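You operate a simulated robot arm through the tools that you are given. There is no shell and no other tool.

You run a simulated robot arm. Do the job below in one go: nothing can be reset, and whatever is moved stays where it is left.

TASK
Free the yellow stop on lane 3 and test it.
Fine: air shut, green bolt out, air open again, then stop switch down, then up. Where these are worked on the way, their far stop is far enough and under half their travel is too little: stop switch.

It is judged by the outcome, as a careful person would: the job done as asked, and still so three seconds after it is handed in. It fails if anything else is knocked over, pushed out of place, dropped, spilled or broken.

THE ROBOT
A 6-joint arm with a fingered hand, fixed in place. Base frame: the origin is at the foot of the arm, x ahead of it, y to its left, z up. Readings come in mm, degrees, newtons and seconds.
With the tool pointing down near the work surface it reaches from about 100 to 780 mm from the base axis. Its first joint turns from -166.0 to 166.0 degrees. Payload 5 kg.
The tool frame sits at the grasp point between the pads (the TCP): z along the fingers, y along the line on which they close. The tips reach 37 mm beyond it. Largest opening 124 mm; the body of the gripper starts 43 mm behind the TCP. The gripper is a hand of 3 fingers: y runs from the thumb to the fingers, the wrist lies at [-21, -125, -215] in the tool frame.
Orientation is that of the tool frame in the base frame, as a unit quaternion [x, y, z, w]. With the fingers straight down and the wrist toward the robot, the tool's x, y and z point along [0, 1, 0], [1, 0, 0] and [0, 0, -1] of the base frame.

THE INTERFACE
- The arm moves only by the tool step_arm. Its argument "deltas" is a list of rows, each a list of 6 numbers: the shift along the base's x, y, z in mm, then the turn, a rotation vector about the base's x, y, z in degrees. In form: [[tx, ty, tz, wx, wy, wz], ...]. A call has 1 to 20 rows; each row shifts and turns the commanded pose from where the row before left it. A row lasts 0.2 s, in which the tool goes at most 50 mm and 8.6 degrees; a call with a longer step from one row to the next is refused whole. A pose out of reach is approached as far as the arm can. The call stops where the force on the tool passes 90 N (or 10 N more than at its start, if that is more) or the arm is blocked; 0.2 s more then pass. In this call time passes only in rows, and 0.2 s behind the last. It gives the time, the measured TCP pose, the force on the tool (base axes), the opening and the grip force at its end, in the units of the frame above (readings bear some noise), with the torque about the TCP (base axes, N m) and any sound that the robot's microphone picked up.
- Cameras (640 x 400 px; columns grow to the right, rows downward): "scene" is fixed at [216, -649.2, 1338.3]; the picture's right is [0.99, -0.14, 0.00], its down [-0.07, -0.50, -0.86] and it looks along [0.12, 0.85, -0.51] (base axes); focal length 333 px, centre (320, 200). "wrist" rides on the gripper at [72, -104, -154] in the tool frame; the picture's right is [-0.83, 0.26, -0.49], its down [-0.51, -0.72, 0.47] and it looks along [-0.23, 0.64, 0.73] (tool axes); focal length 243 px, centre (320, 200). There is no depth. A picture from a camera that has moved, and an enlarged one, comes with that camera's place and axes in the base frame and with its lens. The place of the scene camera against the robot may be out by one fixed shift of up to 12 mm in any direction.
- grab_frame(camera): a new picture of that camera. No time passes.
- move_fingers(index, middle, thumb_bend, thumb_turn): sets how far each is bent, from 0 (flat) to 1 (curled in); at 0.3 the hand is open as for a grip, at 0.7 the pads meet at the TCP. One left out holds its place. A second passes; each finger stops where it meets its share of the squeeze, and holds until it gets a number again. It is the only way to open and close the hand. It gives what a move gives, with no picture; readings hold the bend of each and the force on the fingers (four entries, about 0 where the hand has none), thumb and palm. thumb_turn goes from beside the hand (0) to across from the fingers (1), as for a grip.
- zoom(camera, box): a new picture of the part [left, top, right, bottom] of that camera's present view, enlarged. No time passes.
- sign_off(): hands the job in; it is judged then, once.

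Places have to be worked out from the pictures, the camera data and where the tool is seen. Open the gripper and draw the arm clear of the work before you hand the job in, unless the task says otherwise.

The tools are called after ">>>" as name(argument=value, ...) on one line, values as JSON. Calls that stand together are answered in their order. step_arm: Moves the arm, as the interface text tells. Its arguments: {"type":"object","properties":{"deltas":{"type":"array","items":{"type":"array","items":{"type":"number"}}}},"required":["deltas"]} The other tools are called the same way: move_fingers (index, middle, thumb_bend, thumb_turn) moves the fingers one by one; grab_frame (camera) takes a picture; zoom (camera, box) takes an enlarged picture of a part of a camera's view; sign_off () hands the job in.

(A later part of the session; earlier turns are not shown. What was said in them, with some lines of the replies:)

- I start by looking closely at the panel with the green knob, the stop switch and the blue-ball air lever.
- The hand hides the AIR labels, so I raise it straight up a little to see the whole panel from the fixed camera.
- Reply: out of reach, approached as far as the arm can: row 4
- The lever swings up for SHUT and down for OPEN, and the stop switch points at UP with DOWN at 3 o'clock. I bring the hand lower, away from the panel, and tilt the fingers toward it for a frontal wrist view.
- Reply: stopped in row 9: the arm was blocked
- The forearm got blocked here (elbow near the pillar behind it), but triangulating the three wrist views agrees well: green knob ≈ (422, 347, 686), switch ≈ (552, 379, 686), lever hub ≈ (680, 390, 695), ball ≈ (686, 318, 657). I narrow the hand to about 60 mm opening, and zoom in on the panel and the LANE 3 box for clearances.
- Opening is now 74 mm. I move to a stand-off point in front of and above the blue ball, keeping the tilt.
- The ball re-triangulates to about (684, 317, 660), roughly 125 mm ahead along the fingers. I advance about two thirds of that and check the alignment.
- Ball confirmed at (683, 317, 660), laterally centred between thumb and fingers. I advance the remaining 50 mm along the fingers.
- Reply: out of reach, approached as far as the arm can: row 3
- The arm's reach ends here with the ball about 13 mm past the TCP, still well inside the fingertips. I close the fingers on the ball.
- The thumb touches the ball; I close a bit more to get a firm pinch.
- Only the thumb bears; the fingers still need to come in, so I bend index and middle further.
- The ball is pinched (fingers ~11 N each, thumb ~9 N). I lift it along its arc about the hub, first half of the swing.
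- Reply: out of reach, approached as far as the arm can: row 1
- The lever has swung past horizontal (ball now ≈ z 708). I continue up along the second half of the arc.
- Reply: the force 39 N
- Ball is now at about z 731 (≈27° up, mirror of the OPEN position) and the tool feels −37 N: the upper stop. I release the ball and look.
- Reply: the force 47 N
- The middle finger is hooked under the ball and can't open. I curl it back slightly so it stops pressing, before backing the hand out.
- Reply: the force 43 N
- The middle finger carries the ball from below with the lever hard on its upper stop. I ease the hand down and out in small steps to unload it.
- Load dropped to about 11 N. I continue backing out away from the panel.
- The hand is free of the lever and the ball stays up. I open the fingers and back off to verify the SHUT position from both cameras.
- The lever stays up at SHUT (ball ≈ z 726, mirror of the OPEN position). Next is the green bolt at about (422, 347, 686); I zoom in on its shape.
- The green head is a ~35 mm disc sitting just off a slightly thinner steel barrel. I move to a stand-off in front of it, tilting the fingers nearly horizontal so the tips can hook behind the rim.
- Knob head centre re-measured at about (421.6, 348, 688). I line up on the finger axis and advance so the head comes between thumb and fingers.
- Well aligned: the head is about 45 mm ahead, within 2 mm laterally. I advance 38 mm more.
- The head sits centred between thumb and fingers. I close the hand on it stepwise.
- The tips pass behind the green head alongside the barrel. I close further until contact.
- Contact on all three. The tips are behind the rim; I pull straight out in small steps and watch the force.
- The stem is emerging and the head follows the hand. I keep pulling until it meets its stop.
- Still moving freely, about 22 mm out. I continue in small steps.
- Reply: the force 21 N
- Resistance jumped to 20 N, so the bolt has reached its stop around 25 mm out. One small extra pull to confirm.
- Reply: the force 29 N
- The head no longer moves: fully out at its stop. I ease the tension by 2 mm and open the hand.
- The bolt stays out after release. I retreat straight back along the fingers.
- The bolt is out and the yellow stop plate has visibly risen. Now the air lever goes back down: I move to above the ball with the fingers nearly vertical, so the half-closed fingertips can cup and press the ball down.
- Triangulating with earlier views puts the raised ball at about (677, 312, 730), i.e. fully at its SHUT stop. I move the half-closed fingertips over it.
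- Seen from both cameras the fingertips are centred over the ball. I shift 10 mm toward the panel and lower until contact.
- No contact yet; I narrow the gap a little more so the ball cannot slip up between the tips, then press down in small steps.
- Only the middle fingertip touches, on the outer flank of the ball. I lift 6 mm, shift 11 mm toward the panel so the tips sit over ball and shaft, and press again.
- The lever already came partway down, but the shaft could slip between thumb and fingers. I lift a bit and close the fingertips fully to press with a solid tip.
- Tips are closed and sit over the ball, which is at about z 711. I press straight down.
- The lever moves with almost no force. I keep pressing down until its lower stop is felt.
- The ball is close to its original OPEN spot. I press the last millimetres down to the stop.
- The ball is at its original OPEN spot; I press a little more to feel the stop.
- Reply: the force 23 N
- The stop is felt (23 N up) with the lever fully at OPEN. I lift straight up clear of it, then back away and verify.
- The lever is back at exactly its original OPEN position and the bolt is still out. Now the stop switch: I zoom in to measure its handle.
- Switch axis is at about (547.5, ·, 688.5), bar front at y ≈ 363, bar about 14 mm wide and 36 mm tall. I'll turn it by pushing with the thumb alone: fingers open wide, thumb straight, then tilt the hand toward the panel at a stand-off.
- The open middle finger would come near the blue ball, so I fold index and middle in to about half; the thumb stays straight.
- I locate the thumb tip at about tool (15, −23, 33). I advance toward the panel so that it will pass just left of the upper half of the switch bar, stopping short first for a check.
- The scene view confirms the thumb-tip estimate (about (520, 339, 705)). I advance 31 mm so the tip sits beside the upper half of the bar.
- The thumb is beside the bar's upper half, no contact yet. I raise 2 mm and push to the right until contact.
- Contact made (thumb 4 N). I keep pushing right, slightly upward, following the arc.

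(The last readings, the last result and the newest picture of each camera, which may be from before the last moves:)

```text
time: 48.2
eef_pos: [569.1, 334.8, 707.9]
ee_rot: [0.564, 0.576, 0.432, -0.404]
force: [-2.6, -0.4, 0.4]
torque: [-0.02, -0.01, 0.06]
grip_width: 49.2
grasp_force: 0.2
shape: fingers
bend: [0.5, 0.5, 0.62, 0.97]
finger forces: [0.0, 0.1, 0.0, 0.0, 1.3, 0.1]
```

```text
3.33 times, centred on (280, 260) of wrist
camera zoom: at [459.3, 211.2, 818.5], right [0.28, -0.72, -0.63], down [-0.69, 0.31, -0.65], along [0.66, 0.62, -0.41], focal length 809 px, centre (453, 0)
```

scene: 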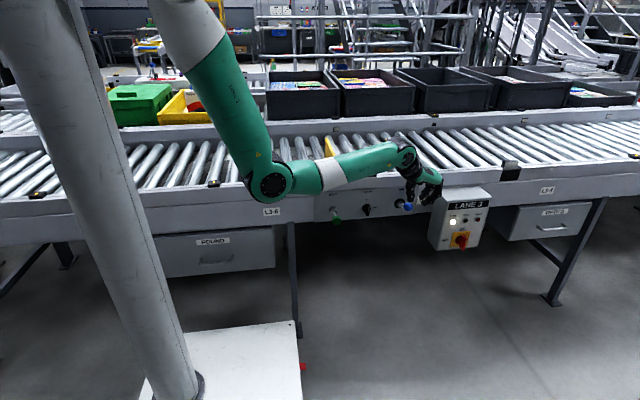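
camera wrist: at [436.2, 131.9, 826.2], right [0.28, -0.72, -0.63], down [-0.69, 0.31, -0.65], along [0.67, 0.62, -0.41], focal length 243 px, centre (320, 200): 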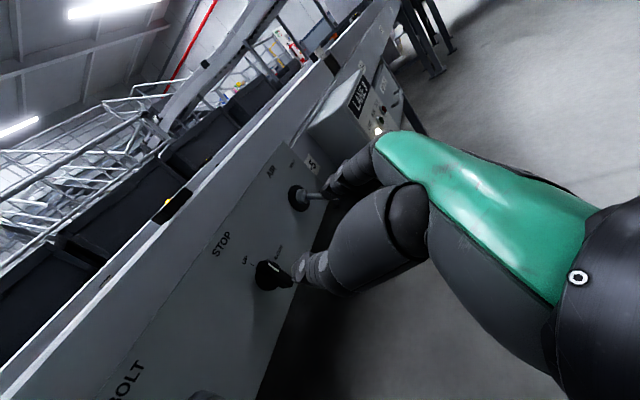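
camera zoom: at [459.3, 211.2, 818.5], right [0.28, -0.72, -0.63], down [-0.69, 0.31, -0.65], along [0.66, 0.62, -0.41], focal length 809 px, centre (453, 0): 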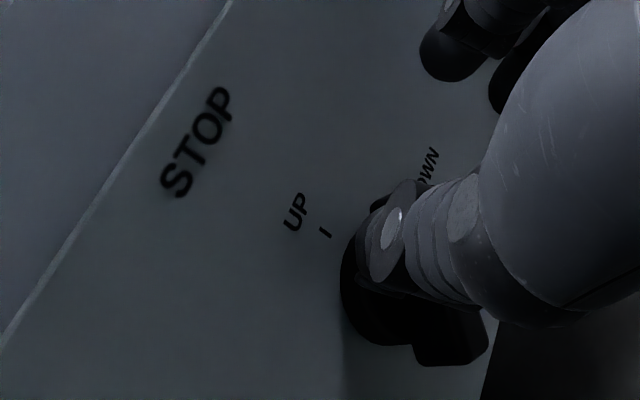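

The bar is turning (roughly 45°). I continue right and then press down to bring it to the DOWN stop.

>>> step_arm(deltas=[[5, 0, 0, 0, 0, 0], [5, 0, -1, 0, 0, 0], [4, 0, -2, 0, 0, 0]])

>>> zoom(camera="scene", box=[340, 180, 420, 240])

>>> zoom(camera="wrist", box=[200, 200, 360, 320])

```text
time: 49.0
eef_pos: [581.8, 333.2, 703.1]
ee_rot: [0.564, 0.575, 0.433, -0.404]
force: [-0.1, -0.2, 0.5]
torque: [0.02, 0.0, -0.03]
grip_width: 46.7
grasp_force: 0.1
shape: fingers
bend: [0.5, 0.5, 0.64, 0.97]
finger forces: [0.0, 0.0, 0.0, 0.0, 0.3, 0.0]
```

```text
6.67 times, centred on (380, 210) of scene
camera zoom: at [216.0, -649.2, 1338.3], right [0.99, -0.14, 0.0], down [-0.07, -0.5, -0.86], along [0.12, 0.85, -0.51], focal length 2220 px, centre (-80, 133)
```

zoom: 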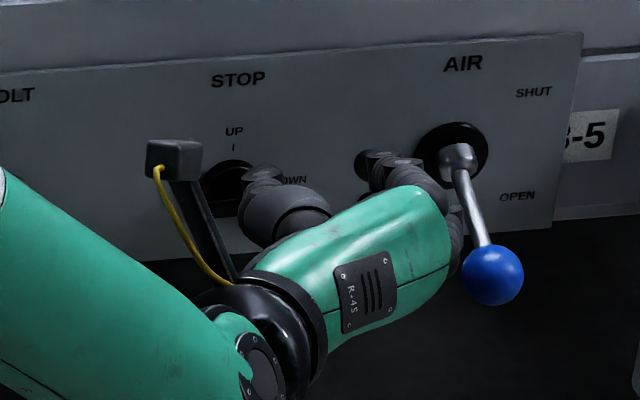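

```text
3.33 times, centred on (280, 260) of wrist
camera zoom: at [473.2, 210.6, 815.2], right [0.28, -0.72, -0.63], down [-0.69, 0.31, -0.65], along [0.67, 0.62, -0.41], focal length 809 px, centre (453, 0)
```

zoom: 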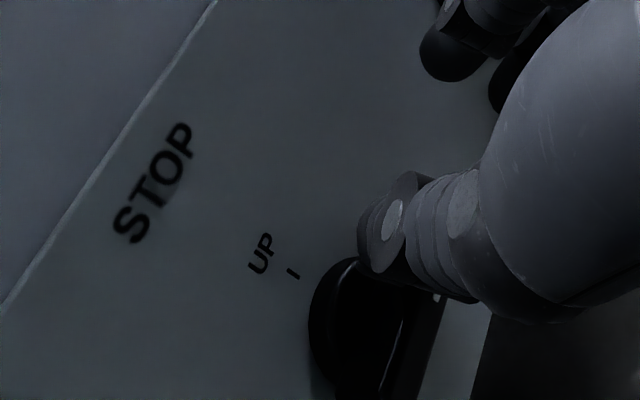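

The thumb is now above the right half of the bar. I press down gently to feel the DOWN stop.

>>> step_arm(deltas=[[0, 0, -3, 0, 0, 0], [0, 0, -3, 0, 0, 0], [0, 0, -3, 0, 0, 0]])

>>> zoom(camera="wrist", box=[200, 220, 360, 340])

>>> zoom(camera="scene", box=[340, 180, 420, 240])

```text
time: 49.8
eef_pos: [583.1, 334.1, 696.7]
ee_rot: [0.563, 0.576, 0.433, -0.405]
force: [-1.7, -1.1, 8.9]
torque: [0.37, 0.24, 0.0]
grip_width: 45.9
grasp_force: 4.5
shape: fingers
bend: [0.5, 0.5, 0.65, 0.95]
finger forces: [0.0, 0.0, 0.0, 0.0, 8.9, 0.1]
```

```text
3.33 times, centred on (280, 280) of wrist
camera zoom: at [473.5, 210.9, 807.1], right [0.28, -0.72, -0.63], down [-0.69, 0.31, -0.66], along [0.67, 0.62, -0.41], focal length 809 px, centre (453, -67)
```

zoom: 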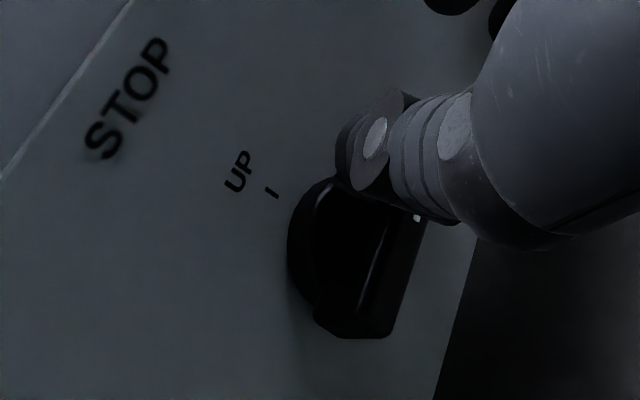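

```text
6.67 times, centred on (380, 210) of scene
camera zoom: at [216.0, -649.2, 1338.3], right [0.99, -0.14, 0.0], down [-0.07, -0.5, -0.86], along [0.12, 0.85, -0.51], focal length 2220 px, centre (-80, 133)
```

zoom: 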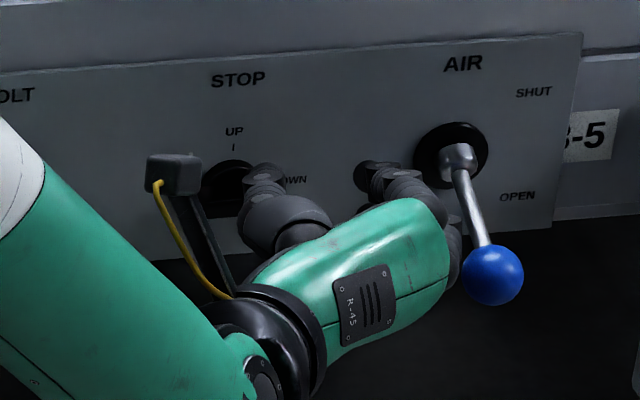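

Thumb feels 9 N resistance and the bar looks horizontal. I press a little more to be sure it is at the stop.

>>> step_arm(deltas=[[0, 0, -3, 0, 0, 0], [0, 0, -3, 0, 0, 0]])

>>> zoom(camera="wrist", box=[200, 220, 360, 340])

>>> grab_frame(camera="scene")

```text
time: 50.4
eef_pos: [581.1, 332.4, 693.6]
ee_rot: [0.564, 0.576, 0.432, -0.404]
force: [0.9, 4.4, 10.3]
torque: [0.41, 0.23, -0.05]
grip_width: 45.3
grasp_force: 4.5
shape: fingers
bend: [0.5, 0.5, 0.66, 0.94]
finger forces: [0.0, 0.1, 0.1, 0.0, 9.9, 0.0]
out of reach, approached as far as the arm can: row 2
```

```text
3.33 times, centred on (280, 280) of wrist
camera zoom: at [472.3, 209.6, 804.8], right [0.28, -0.72, -0.63], down [-0.69, 0.31, -0.66], along [0.67, 0.62, -0.41], focal length 809 px, centre (453, -67)
```

zoom: 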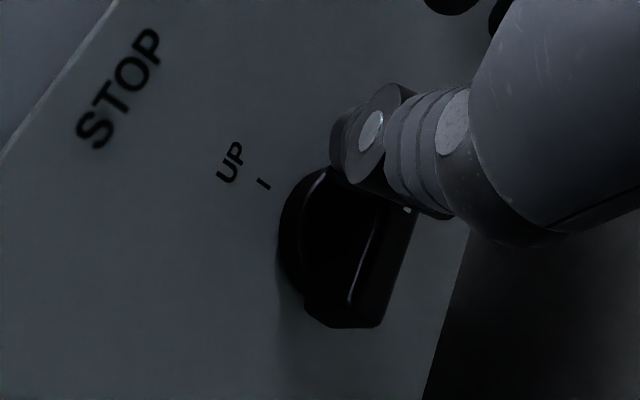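

```text
taken
```

scene: 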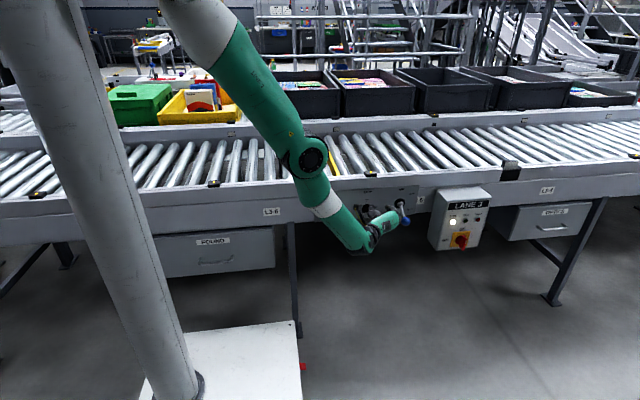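

Resistance stays with no further rotation. I lift the thumb and back off to view the switch and the yellow stop.

>>> step_arm(deltas=[[0, 0, 8, 0, 0, 0], [0, 0, 10, 0, 0, 0], [-3, -15, 3, 0, 0, 0], [-15, -25, 3, 0, 0, 0], [-15, -25, 3, 0, 0, 0]])

>>> zoom(camera="wrist", box=[180, 180, 380, 330])

>>> zoom(camera="scene", box=[300, 130, 440, 235])

```text
time: 51.6
eef_pos: [568.6, 272.5, 680.9]
ee_rot: [0.563, 0.576, 0.433, -0.405]
force: [0.1, -0.8, -0.4]
torque: [0.0, -0.03, 0.02]
grip_width: 46.0
grasp_force: 0.1
shape: fingers
bend: [0.5, 0.5, 0.64, 0.97]
finger forces: [0.1, 0.0, 0.1, 0.0, 0.1, 0.0]
out of reach, approached as far as the arm can: row 1, 2, 3, 4, 5
```

```text
2.67 times, centred on (280, 255) of wrist
camera zoom: at [459.6, 149.3, 792.7], right [0.28, -0.72, -0.63], down [-0.69, 0.31, -0.65], along [0.66, 0.62, -0.41], focal length 647 px, centre (427, 53)
```

zoom: 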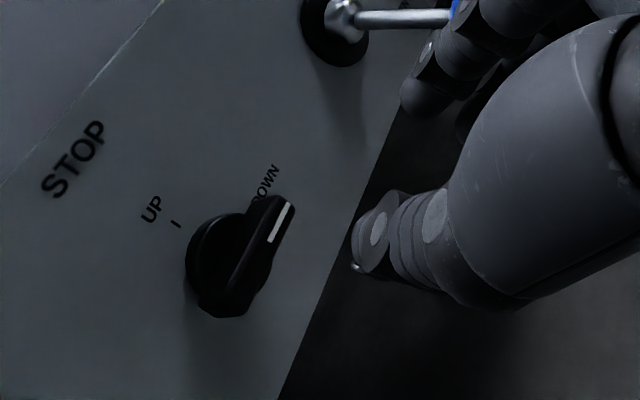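

```text
3.81 times, centred on (370, 182) of scene
camera zoom: at [216.0, -649.2, 1338.3], right [0.99, -0.14, 0.0], down [-0.07, -0.5, -0.86], along [0.12, 0.85, -0.51], focal length 1269 px, centre (130, 267)
```

zoom: 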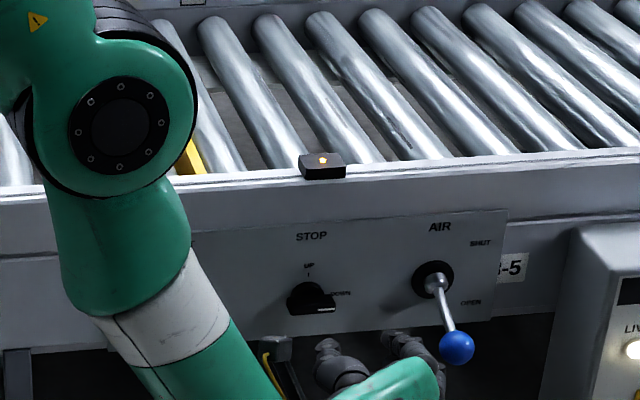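

The switch mark now points squarely at DOWN. But the arm is stretched nearly straight and reports "out of reach" on the way back, so I take a small move to see how it responds.

>>> step_arm(deltas=[[-5, -10, 10, 0, 0, 0], [-5, -10, 10, 0, 0, 0]])

>>> grab_frame(camera="scene")

```text
time: 52.2
eef_pos: [570.1, 251.8, 680.3]
ee_rot: [0.563, 0.576, 0.433, -0.405]
force: [1.0, 0.8, 0.7]
torque: [0.03, 0.01, -0.03]
grip_width: 46.4
grasp_force: 0.1
shape: fingers
bend: [0.5, 0.5, 0.64, 0.97]
finger forces: [0.0, 0.1, 0.0, 0.1, 0.1, 0.0]
out of reach, approached as far as the arm can: row 1, 2
```

```text
taken
```

scene: 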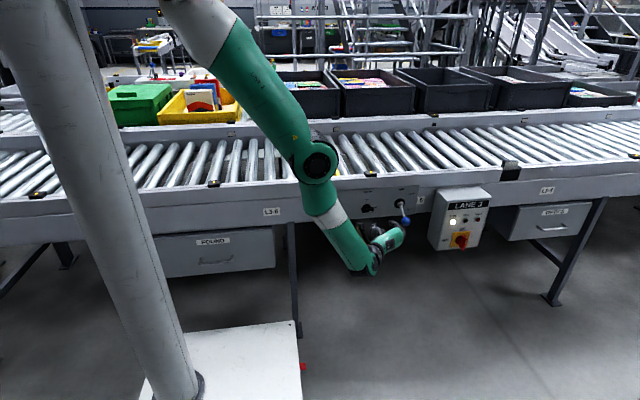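

The elbow has snapped through straight to its outer side, where it can't fold further. I first back away from the panel for room, then stretch out and down again in free air to let the elbow flip back.

>>> step_arm(deltas=[[0, -20, 0, 0, 0, 0], [0, -20, 0, 0, 0, 0], [0, -20, 0, 0, 0, 0]])

>>> step_arm(deltas=[[10, 0, -15, 0, 0, 0], [10, 0, -15, 0, 0, 0]])

>>> grab_frame(camera="scene")

```text
time: 53.0
eef_pos: [569.9, 194.2, 679.5]
ee_rot: [0.563, 0.575, 0.433, -0.406]
force: [-0.8, 0.1, -0.7]
torque: [0.01, 0.0, 0.01]
grip_width: 46.3
grasp_force: 0.0
shape: fingers
bend: [0.5, 0.5, 0.64, 0.97]
finger forces: [0.0, 0.1, 0.0, 0.0, 0.0, 0.1]
```

```text
time: 53.6
eef_pos: [575.5, 192.0, 678.6]
ee_rot: [0.564, 0.576, 0.433, -0.405]
force: [0.7, 0.3, 0.6]
torque: [-0.02, -0.01, 0.05]
grip_width: 46.1
grasp_force: 0.1
shape: fingers
bend: [0.5, 0.5, 0.64, 0.97]
finger forces: [0.0, 0.0, 0.0, 0.1, 0.0, 0.1]
out of reach, approached as far as the arm can: row 1, 2
```

```text
taken
```

scene: 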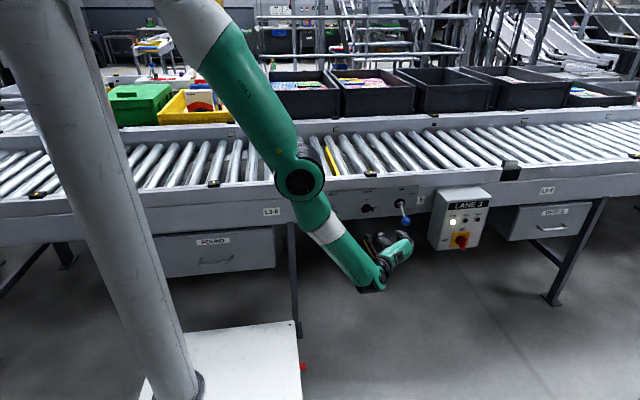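

The arm now looks straight with the elbow just on the inner side. I try retracting.

>>> step_arm(deltas=[[-10, 0, 10, 0, 0, 0], [-10, 0, 12, 0, 0, 0]])

>>> grab_frame(camera="scene")

```text
time: 54.2
eef_pos: [554.6, 193.1, 700.7]
ee_rot: [0.564, 0.575, 0.433, -0.405]
force: [-0.1, 0.3, -0.7]
torque: [0.0, 0.04, 0.03]
grip_width: 46.7
grasp_force: 0.1
shape: fingers
bend: [0.5, 0.5, 0.64, 0.97]
finger forces: [0.1, 0.0, 0.0, 0.0, 0.1, 0.0]
```

```text
taken
```

scene: 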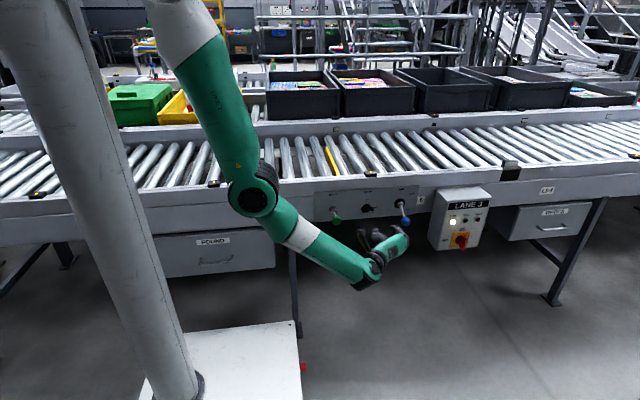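

The elbow is back in its normal configuration. I check the switch and the yellow stop plate before the return stroke.

>>> zoom(camera="scene", box=[310, 130, 430, 230])

>>> zoom(camera="scene", box=[345, 185, 395, 225])

```text
4.00 times, centred on (370, 180) of scene
camera zoom: at [216.0, -649.2, 1338.3], right [0.99, -0.14, 0.0], down [-0.07, -0.5, -0.86], along [0.12, 0.85, -0.51], focal length 1332 px, centre (120, 280)
```

zoom: 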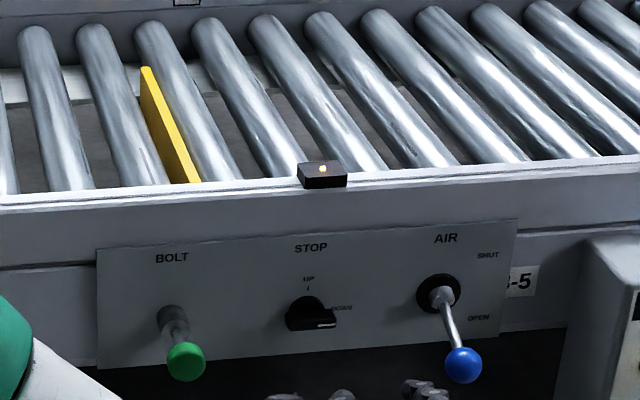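

```text
10.00 times, centred on (370, 205) of scene
camera zoom: at [216.0, -649.2, 1338.3], right [0.99, -0.14, 0.0], down [-0.07, -0.5, -0.86], along [0.12, 0.85, -0.51], focal length 3331 px, centre (-180, 150)
```

zoom: 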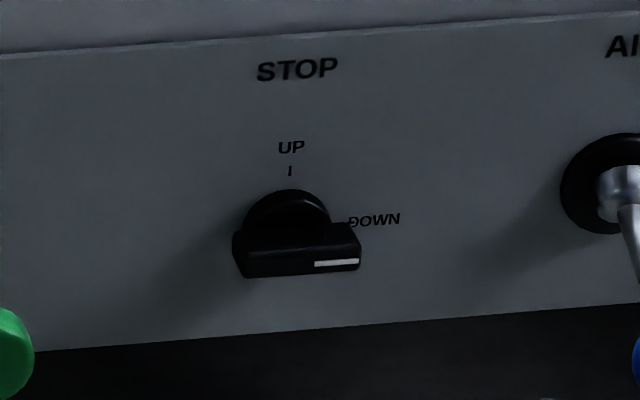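

The switch points at DOWN and the yellow plate has dropped, so the first half of the test worked. For the return I'll push the bar's left half down with the thumb, with the hand tilted less (≈50°) to stay well within reach; fingers opened a touch for clearance.

>>> move_fingers(index=0.42, middle=0.42)

>>> step_arm(deltas=[[-4, 5, 10, -5, 0, 0], [-4, 10, 10, -6, 0, 0], [-4, 15, 8, -6, 0, 0], [-2, 15, 6, -6, 0, 0], [0, 20, 0, 0, 0, 0]])

>>> grab_frame(camera="wrist")

>>> zoom(camera="scene", box=[340, 180, 420, 240])

```text
time: 55.2
eef_pos: [554.8, 193.1, 699.8]
ee_rot: [0.565, 0.575, 0.433, -0.404]
force: [-1.4, 0.6, -0.2]
torque: [-0.01, -0.01, 0.04]
grip_width: 58.6
grasp_force: 0.0
shape: fingers
bend: [0.42, 0.42, 0.64, 0.97]
finger forces: [0.1, 0.0, 0.0, 0.1, 0.1, 0.0]
```

```text
time: 56.4
eef_pos: [541.2, 258.1, 734.0]
ee_rot: [0.633, 0.65, 0.309, -0.284]
force: [0.3, -0.6, -0.5]
torque: [0.0, -0.03, -0.02]
grip_width: 58.2
grasp_force: 0.1
shape: fingers
bend: [0.42, 0.42, 0.64, 0.97]
finger forces: [0.0, 0.1, 0.1, 0.0, 0.1, 0.0]
```

```text
taken
camera wrist: at [431.7, 188.1, 885.6], right [0.28, -0.91, -0.3], down [-0.69, 0.03, -0.72], along [0.67, 0.41, -0.62], focal length 243 px, centre (320, 200)
```

wrist: 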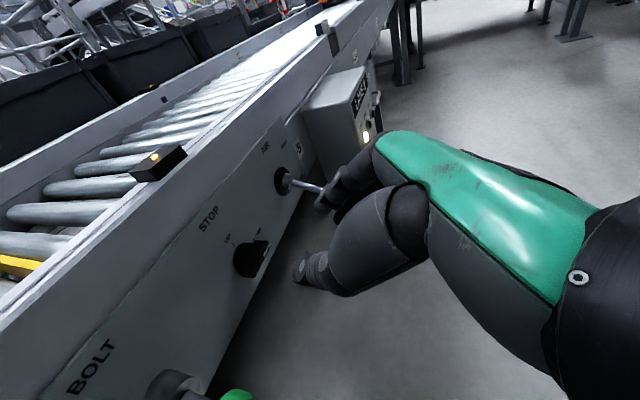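

```text
6.67 times, centred on (380, 210) of scene
camera zoom: at [216.0, -649.2, 1338.3], right [0.99, -0.14, 0.0], down [-0.07, -0.5, -0.86], along [0.12, 0.85, -0.51], focal length 2220 px, centre (-80, 133)
```

zoom: 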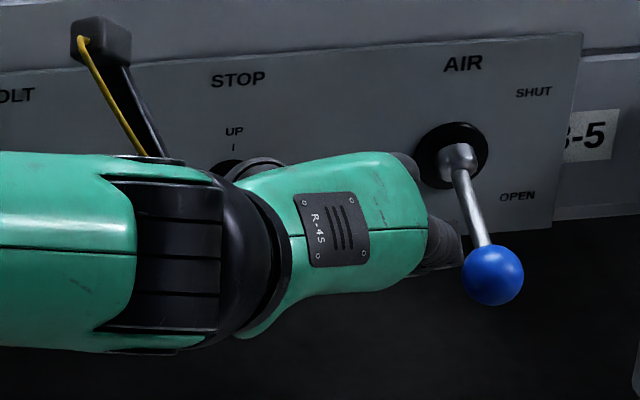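

Thumb tip prediction matches the picture. I move in so the tip sits just above the left half of the bar.

>>> step_arm(deltas=[[3, 19, 0, 0, 0, 0], [3, 19, -2, 0, 0, 0], [3, 19, -4, 0, 0, 0], [2.5, 20, -4, 0, 0, 0]])

>>> zoom(camera="wrist", box=[200, 180, 400, 330])

>>> zoom(camera="scene", box=[340, 180, 420, 240])

```text
time: 57.4
eef_pos: [552.3, 335.6, 724.1]
ee_rot: [0.633, 0.65, 0.309, -0.284]
force: [-0.6, -0.4, -0.2]
torque: [-0.04, 0.0, 0.0]
grip_width: 58.5
grasp_force: 0.2
shape: fingers
bend: [0.42, 0.42, 0.64, 0.97]
finger forces: [0.1, 0.1, 0.0, 0.1, 0.0, 0.0]
```

```text
2.67 times, centred on (300, 255) of wrist
camera zoom: at [443.2, 265.5, 875.0], right [0.28, -0.91, -0.3], down [-0.69, 0.03, -0.72], along [0.67, 0.41, -0.62], focal length 647 px, centre (373, 53)
```

zoom: 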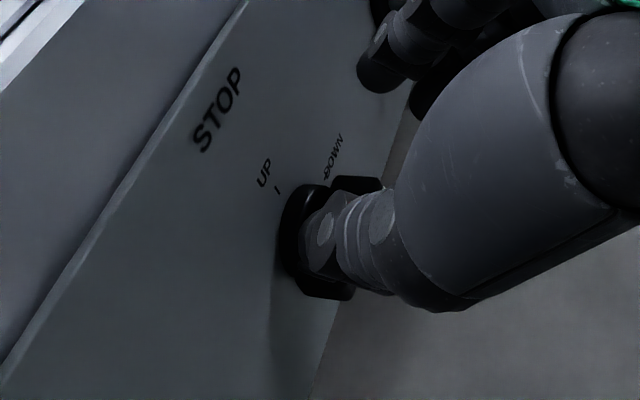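

```text
6.67 times, centred on (380, 210) of scene
camera zoom: at [216.0, -649.2, 1338.3], right [0.99, -0.14, 0.0], down [-0.07, -0.5, -0.86], along [0.12, 0.85, -0.51], focal length 2220 px, centre (-80, 133)
```

zoom: 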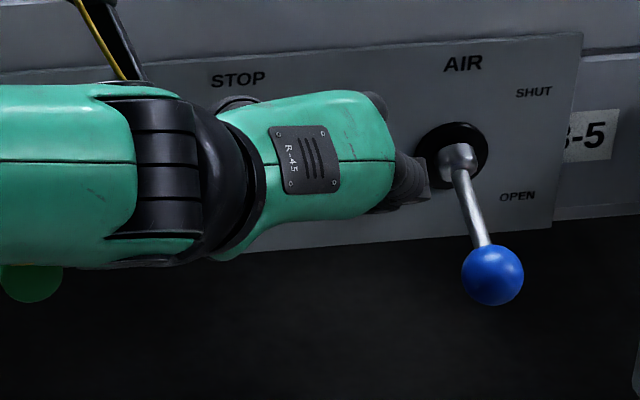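

The tip is above the bar's left half. I press down in small steps and watch the thumb force.

>>> step_arm(deltas=[[0, 0, -4, 0, 0, 0], [0, 0, -4, 0, 0, 0], [0, 0, -4, 0, 0, 0], [0, 0, -4, 0, 0, 0]])

>>> zoom(camera="wrist", box=[200, 180, 400, 330])

```text
time: 58.4
eef_pos: [553.6, 335.9, 709.4]
ee_rot: [0.633, 0.651, 0.31, -0.283]
force: [-0.1, 0.1, 1.5]
torque: [0.07, 0.05, 0.03]
grip_width: 59.1
grasp_force: 0.6
shape: fingers
bend: [0.42, 0.42, 0.64, 0.97]
finger forces: [0.0, 0.1, 0.0, 0.0, 1.1, 0.0]
```

```text
2.67 times, centred on (300, 255) of wrist
camera zoom: at [443.9, 265.7, 859.7], right [0.28, -0.91, -0.3], down [-0.69, 0.02, -0.72], along [0.67, 0.41, -0.62], focal length 647 px, centre (373, 53)
```

zoom: 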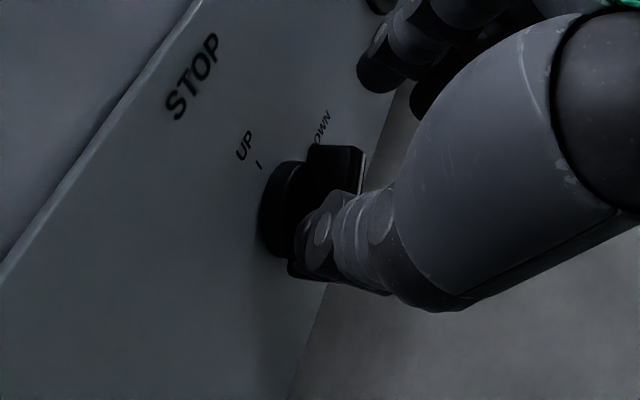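

Contact begins (1 N). I continue pressing down along the arc.

>>> step_arm(deltas=[[-1, 0, -4, 0, 0, 0], [-1, 0, -4, 0, 0, 0], [0, 0, -4, 0, 0, 0]])

>>> zoom(camera="wrist", box=[200, 180, 400, 330])

```text
time: 59.2
eef_pos: [550.4, 335.1, 696.3]
ee_rot: [0.633, 0.65, 0.309, -0.284]
force: [-1.3, -0.1, 1.9]
torque: [0.05, 0.04, 0.02]
grip_width: 58.8
grasp_force: 0.3
shape: fingers
bend: [0.42, 0.42, 0.64, 0.97]
finger forces: [0.0, 0.0, 0.0, 0.0, 1.4, 0.1]
```

```text
2.67 times, centred on (300, 255) of wrist
camera zoom: at [441.6, 265.1, 847.5], right [0.28, -0.91, -0.3], down [-0.69, 0.03, -0.72], along [0.66, 0.41, -0.62], focal length 647 px, centre (373, 53)
```

zoom: 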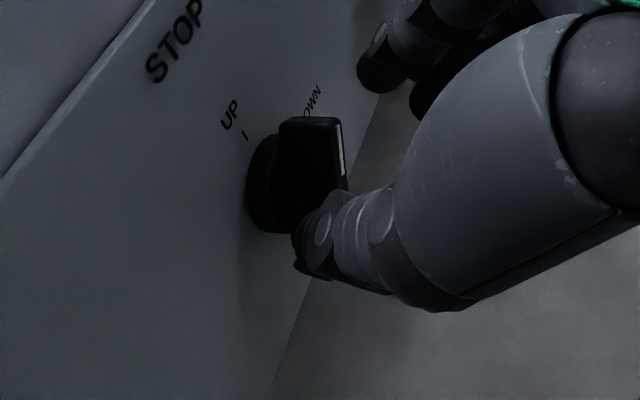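

The bar is rotating back. I continue down.

>>> step_arm(deltas=[[0, 0, -4, 0, 0, 0], [1, 0, -4, 0, 0, 0], [1, 0, -4, 0, 0, 0]])

>>> zoom(camera="wrist", box=[200, 140, 400, 290])

```text
time: 60.0
eef_pos: [553.8, 334.9, 684.7]
ee_rot: [0.634, 0.65, 0.309, -0.284]
force: [0.0, 0.0, -0.1]
torque: [-0.01, 0.03, 0.01]
grip_width: 59.0
grasp_force: 0.0
shape: fingers
bend: [0.42, 0.42, 0.64, 0.97]
finger forces: [0.1, 0.0, 0.0, 0.0, 0.0, 0.0]
```

```text
2.67 times, centred on (300, 215) of wrist
camera zoom: at [443.9, 265.1, 835.7], right [0.28, -0.91, -0.3], down [-0.69, 0.03, -0.72], along [0.66, 0.41, -0.62], focal length 647 px, centre (373, 160)
```

zoom: 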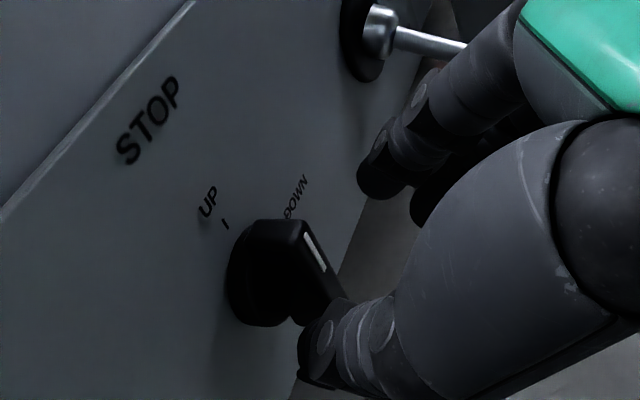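

The bar looks almost back at UP. I nudge right at the lower end to make sure it reaches the UP stop.

>>> step_arm(deltas=[[0, 0, -2, 0, 0, 0], [3, 0, 0, 0, 0, 0], [3, 0, 0, 0, 0, 0]])

>>> zoom(camera="wrist", box=[200, 140, 400, 290])

```text
time: 60.8
eef_pos: [559.0, 334.1, 682.5]
ee_rot: [0.633, 0.651, 0.309, -0.285]
force: [-3.4, -1.6, 1.8]
torque: [0.03, 0.05, 0.13]
grip_width: 61.4
grasp_force: 1.7
shape: fingers
bend: [0.42, 0.42, 0.62, 0.97]
finger forces: [0.0, 0.0, 0.1, 0.0, 3.4, 0.0]
```

```text
2.67 times, centred on (300, 215) of wrist
camera zoom: at [449.4, 265.0, 833.7], right [0.28, -0.91, -0.3], down [-0.69, 0.03, -0.72], along [0.66, 0.41, -0.62], focal length 647 px, centre (373, 160)
```

zoom: 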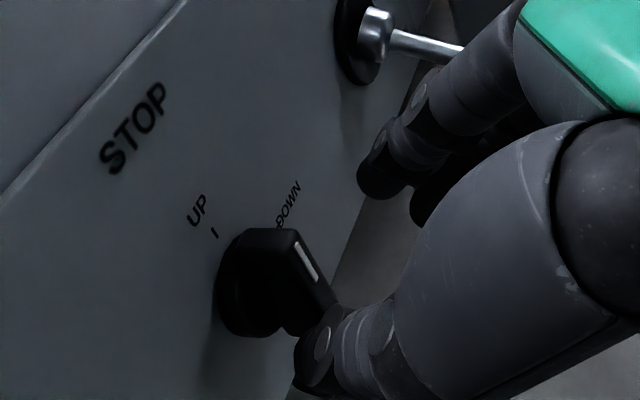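

Thumb feels 3 N. I push a bit more to confirm it's against the stop.

>>> step_arm(deltas=[[3, 0, 0, 0, 0, 0], [3, 0, 0, 0, 0, 0]])

>>> zoom(camera="wrist", box=[200, 140, 400, 290])

>>> zoom(camera="scene", box=[310, 130, 430, 230])

```text
time: 61.4
eef_pos: [564.8, 334.2, 682.6]
ee_rot: [0.633, 0.65, 0.309, -0.285]
force: [-9.5, -4.5, 4.1]
torque: [0.1, 0.26, 0.3]
grip_width: 67.2
grasp_force: 4.5
shape: fingers
bend: [0.42, 0.42, 0.6, 0.97]
finger forces: [0.0, 0.1, 0.1, 0.1, 9.0, 0.0]
```

```text
2.67 times, centred on (300, 215) of wrist
camera zoom: at [455.3, 264.8, 833.7], right [0.28, -0.91, -0.3], down [-0.69, 0.02, -0.72], along [0.66, 0.41, -0.62], focal length 647 px, centre (373, 160)
```

zoom: 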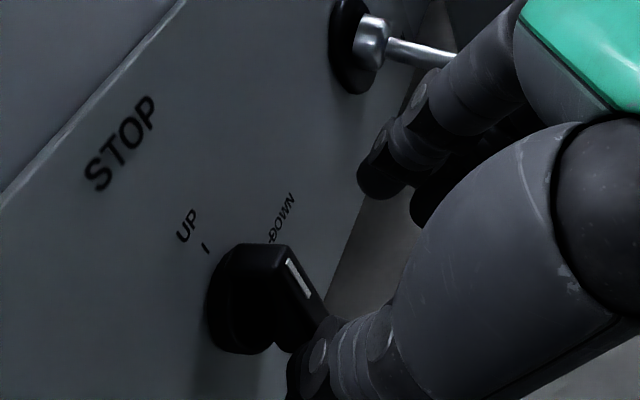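

```text
4.00 times, centred on (370, 180) of scene
camera zoom: at [216.0, -649.2, 1338.3], right [0.99, -0.14, 0.0], down [-0.07, -0.5, -0.86], along [0.12, 0.85, -0.51], focal length 1332 px, centre (120, 280)
```

zoom: 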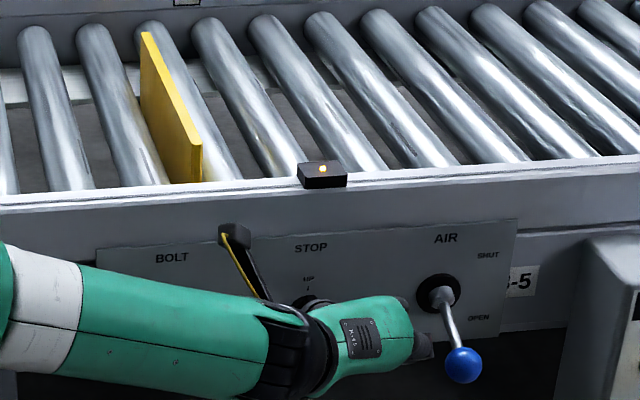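

The yellow plate is raised again and the switch is against its UP stop. I relieve the thumb, back straight out from the panel, and check everything.

>>> step_arm(deltas=[[-8, 0, 0, 0, 0, 0], [-8, -5, 0, 0, 0, 0], [0, -20, 5, 0, 0, 0], [0, -30, 15, 0, 0, 0], [0, -35, 20, 0, 0, 0], [-10, -35, 20, 0, 0, 0]])

>>> grab_frame(camera="wrist")

>>> zoom(camera="scene", box=[300, 130, 440, 240])

```text
time: 62.8
eef_pos: [538.3, 210.3, 744.0]
ee_rot: [0.633, 0.651, 0.309, -0.284]
force: [0.3, -0.6, -0.1]
torque: [0.0, -0.01, 0.02]
grip_width: 59.0
grasp_force: 0.0
shape: fingers
bend: [0.42, 0.42, 0.64, 0.97]
finger forces: [0.0, 0.1, 0.0, 0.1, 0.0, 0.1]
```

```text
taken
camera wrist: at [429.5, 140.3, 894.7], right [0.28, -0.91, -0.3], down [-0.69, 0.03, -0.72], along [0.66, 0.41, -0.62], focal length 243 px, centre (320, 200)
```

wrist: 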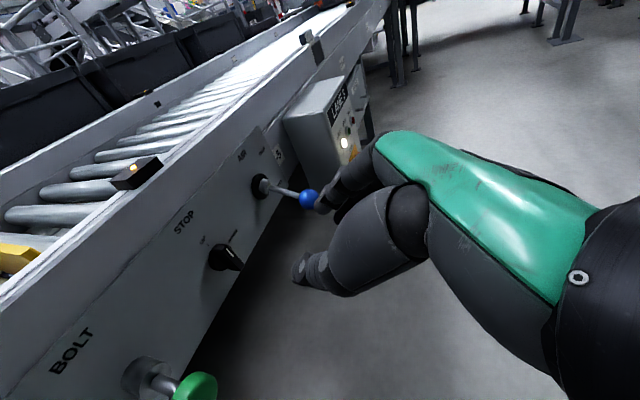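

```text
3.64 times, centred on (370, 185) of scene
camera zoom: at [216.0, -649.2, 1338.3], right [0.99, -0.14, 0.0], down [-0.07, -0.5, -0.86], along [0.12, 0.85, -0.51], focal length 1211 px, centre (138, 254)
```

zoom: 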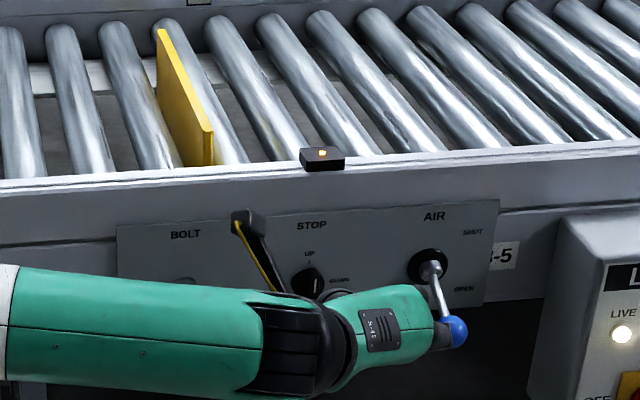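

Bolt out, lever OPEN, switch UP, yellow plate raised. I open the hand and draw the arm back up to about its starting pose.

>>> move_fingers(index=0.3, middle=0.3, thumb_bend=0.3)

>>> step_arm(deltas=[[0, -15, 25, -5, 0, 0], [-2, -10, 25, -7, 0, 0], [-2, -10, 25, -7, 0, 0], [-2, -10, 25, -7, 0, 0], [-2, -5, 25, -7, 0, 0], [-2, -5, 25, -7, 0, 0], [-2, -5, 25, -7, 0, 0]])

>>> grab_frame(camera="scene")

>>> grab_frame(camera="wrist")

>>> zoom(camera="scene", box=[300, 130, 440, 240])

```text
time: 63.8
eef_pos: [539.1, 211.0, 743.3]
ee_rot: [0.633, 0.65, 0.309, -0.284]
force: [0.3, 0.0, 0.8]
torque: [-0.01, 0.01, 0.03]
grip_width: 128.2
grasp_force: 0.1
shape: fingers
bend: [0.3, 0.3, 0.3, 0.97]
finger forces: [0.1, 0.0, 0.1, 0.1, 0.0, 0.0]
```

```text
time: 65.4
eef_pos: [526.8, 151.0, 918.0]
ee_rot: [0.694, 0.719, 0.023, -0.007]
force: [-0.7, -1.0, 1.1]
torque: [0.01, 0.03, -0.02]
grip_width: 128.4
grasp_force: 0.0
shape: fingers
bend: [0.3, 0.3, 0.3, 0.97]
finger forces: [0.0, 0.0, 0.1, 0.0, 0.1, 0.0]
```

```text
taken
```

scene: 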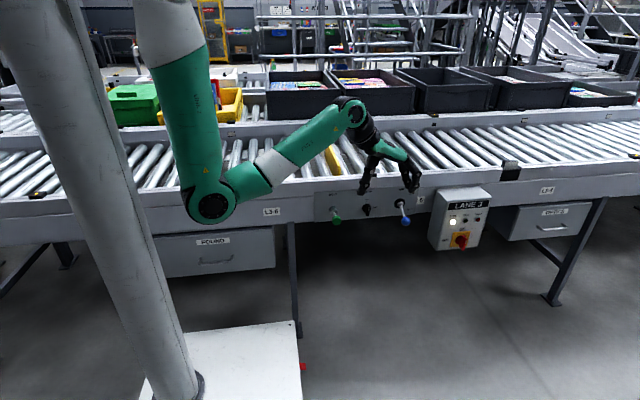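

```text
taken
camera wrist: at [417.2, 213.1, 1073.4], right [0.28, -0.84, 0.46], down [-0.69, -0.51, -0.51], along [0.66, -0.18, -0.73], focal length 243 px, centre (320, 200)
```

wrist: 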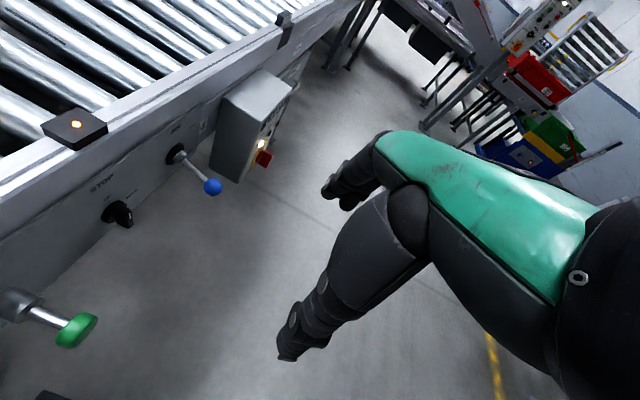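

```text
3.64 times, centred on (370, 185) of scene
camera zoom: at [216.0, -649.2, 1338.3], right [0.99, -0.14, 0.0], down [-0.07, -0.5, -0.86], along [0.12, 0.85, -0.51], focal length 1211 px, centre (138, 254)
```

zoom: 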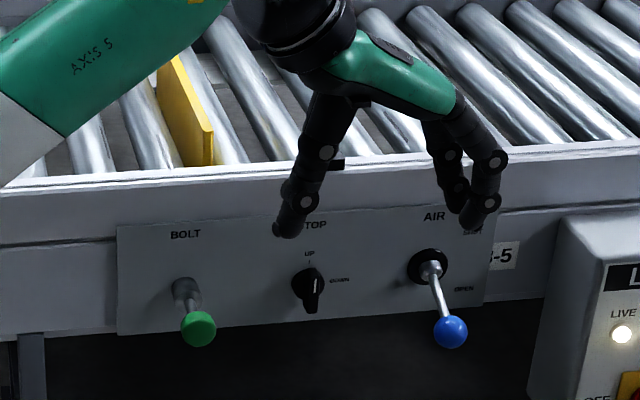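

All looks right; one last close look at the panel to confirm the switch is fully at UP and the bolt still fully out.

>>> zoom(camera="scene", box=[310, 185, 410, 235])

```text
6.40 times, centred on (360, 210) of scene
camera zoom: at [216.0, -649.2, 1338.3], right [0.99, -0.14, 0.0], down [-0.07, -0.5, -0.86], along [0.12, 0.85, -0.51], focal length 2132 px, centre (64, 136)
```

zoom: 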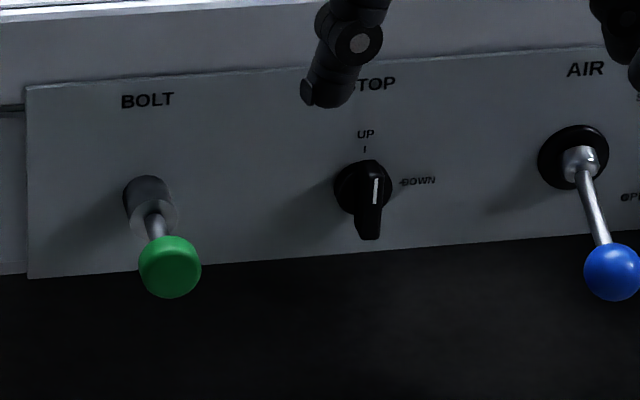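

The switch is vertical at UP, the bolt is fully out and the lever is at OPEN. The hand is open and clear of the work, so I hand in the job.

>>> sign_off()

```text
The job is handed in.
```

The yellow stop on lane 3 is free, and it tested fine: it dropped with the switch down and rose again with it up. I worked in the order you gave:

1. **Air shut:** I moved the blue lever up to its SHUT stop.
2. **Green bolt out:** I pulled it to its stop, about 25 mm, and it stayed out after I let go.
3. **Air open:** I pressed the lever back down to its OPEN stop, at the position it started from.
4. **Stop switch down, then up:** I turned it to DOWN, then back against its UP stop.

At hand-in the bolt was out, the air open and the switch at UP with the yellow plate raised. The hand was open and clear of the panel, and I saw nothing else disturbed.

The arm hit its own limits twice. Early on, it was blocked while tilting the hand, probably by the elbow against the pillar behind it. After I turned the switch down, the arm over-extended and its elbow snapped through; I backed away from the panel and got it back to normal before going on. I felt no contact with the panel or anything else while it was over-extended.
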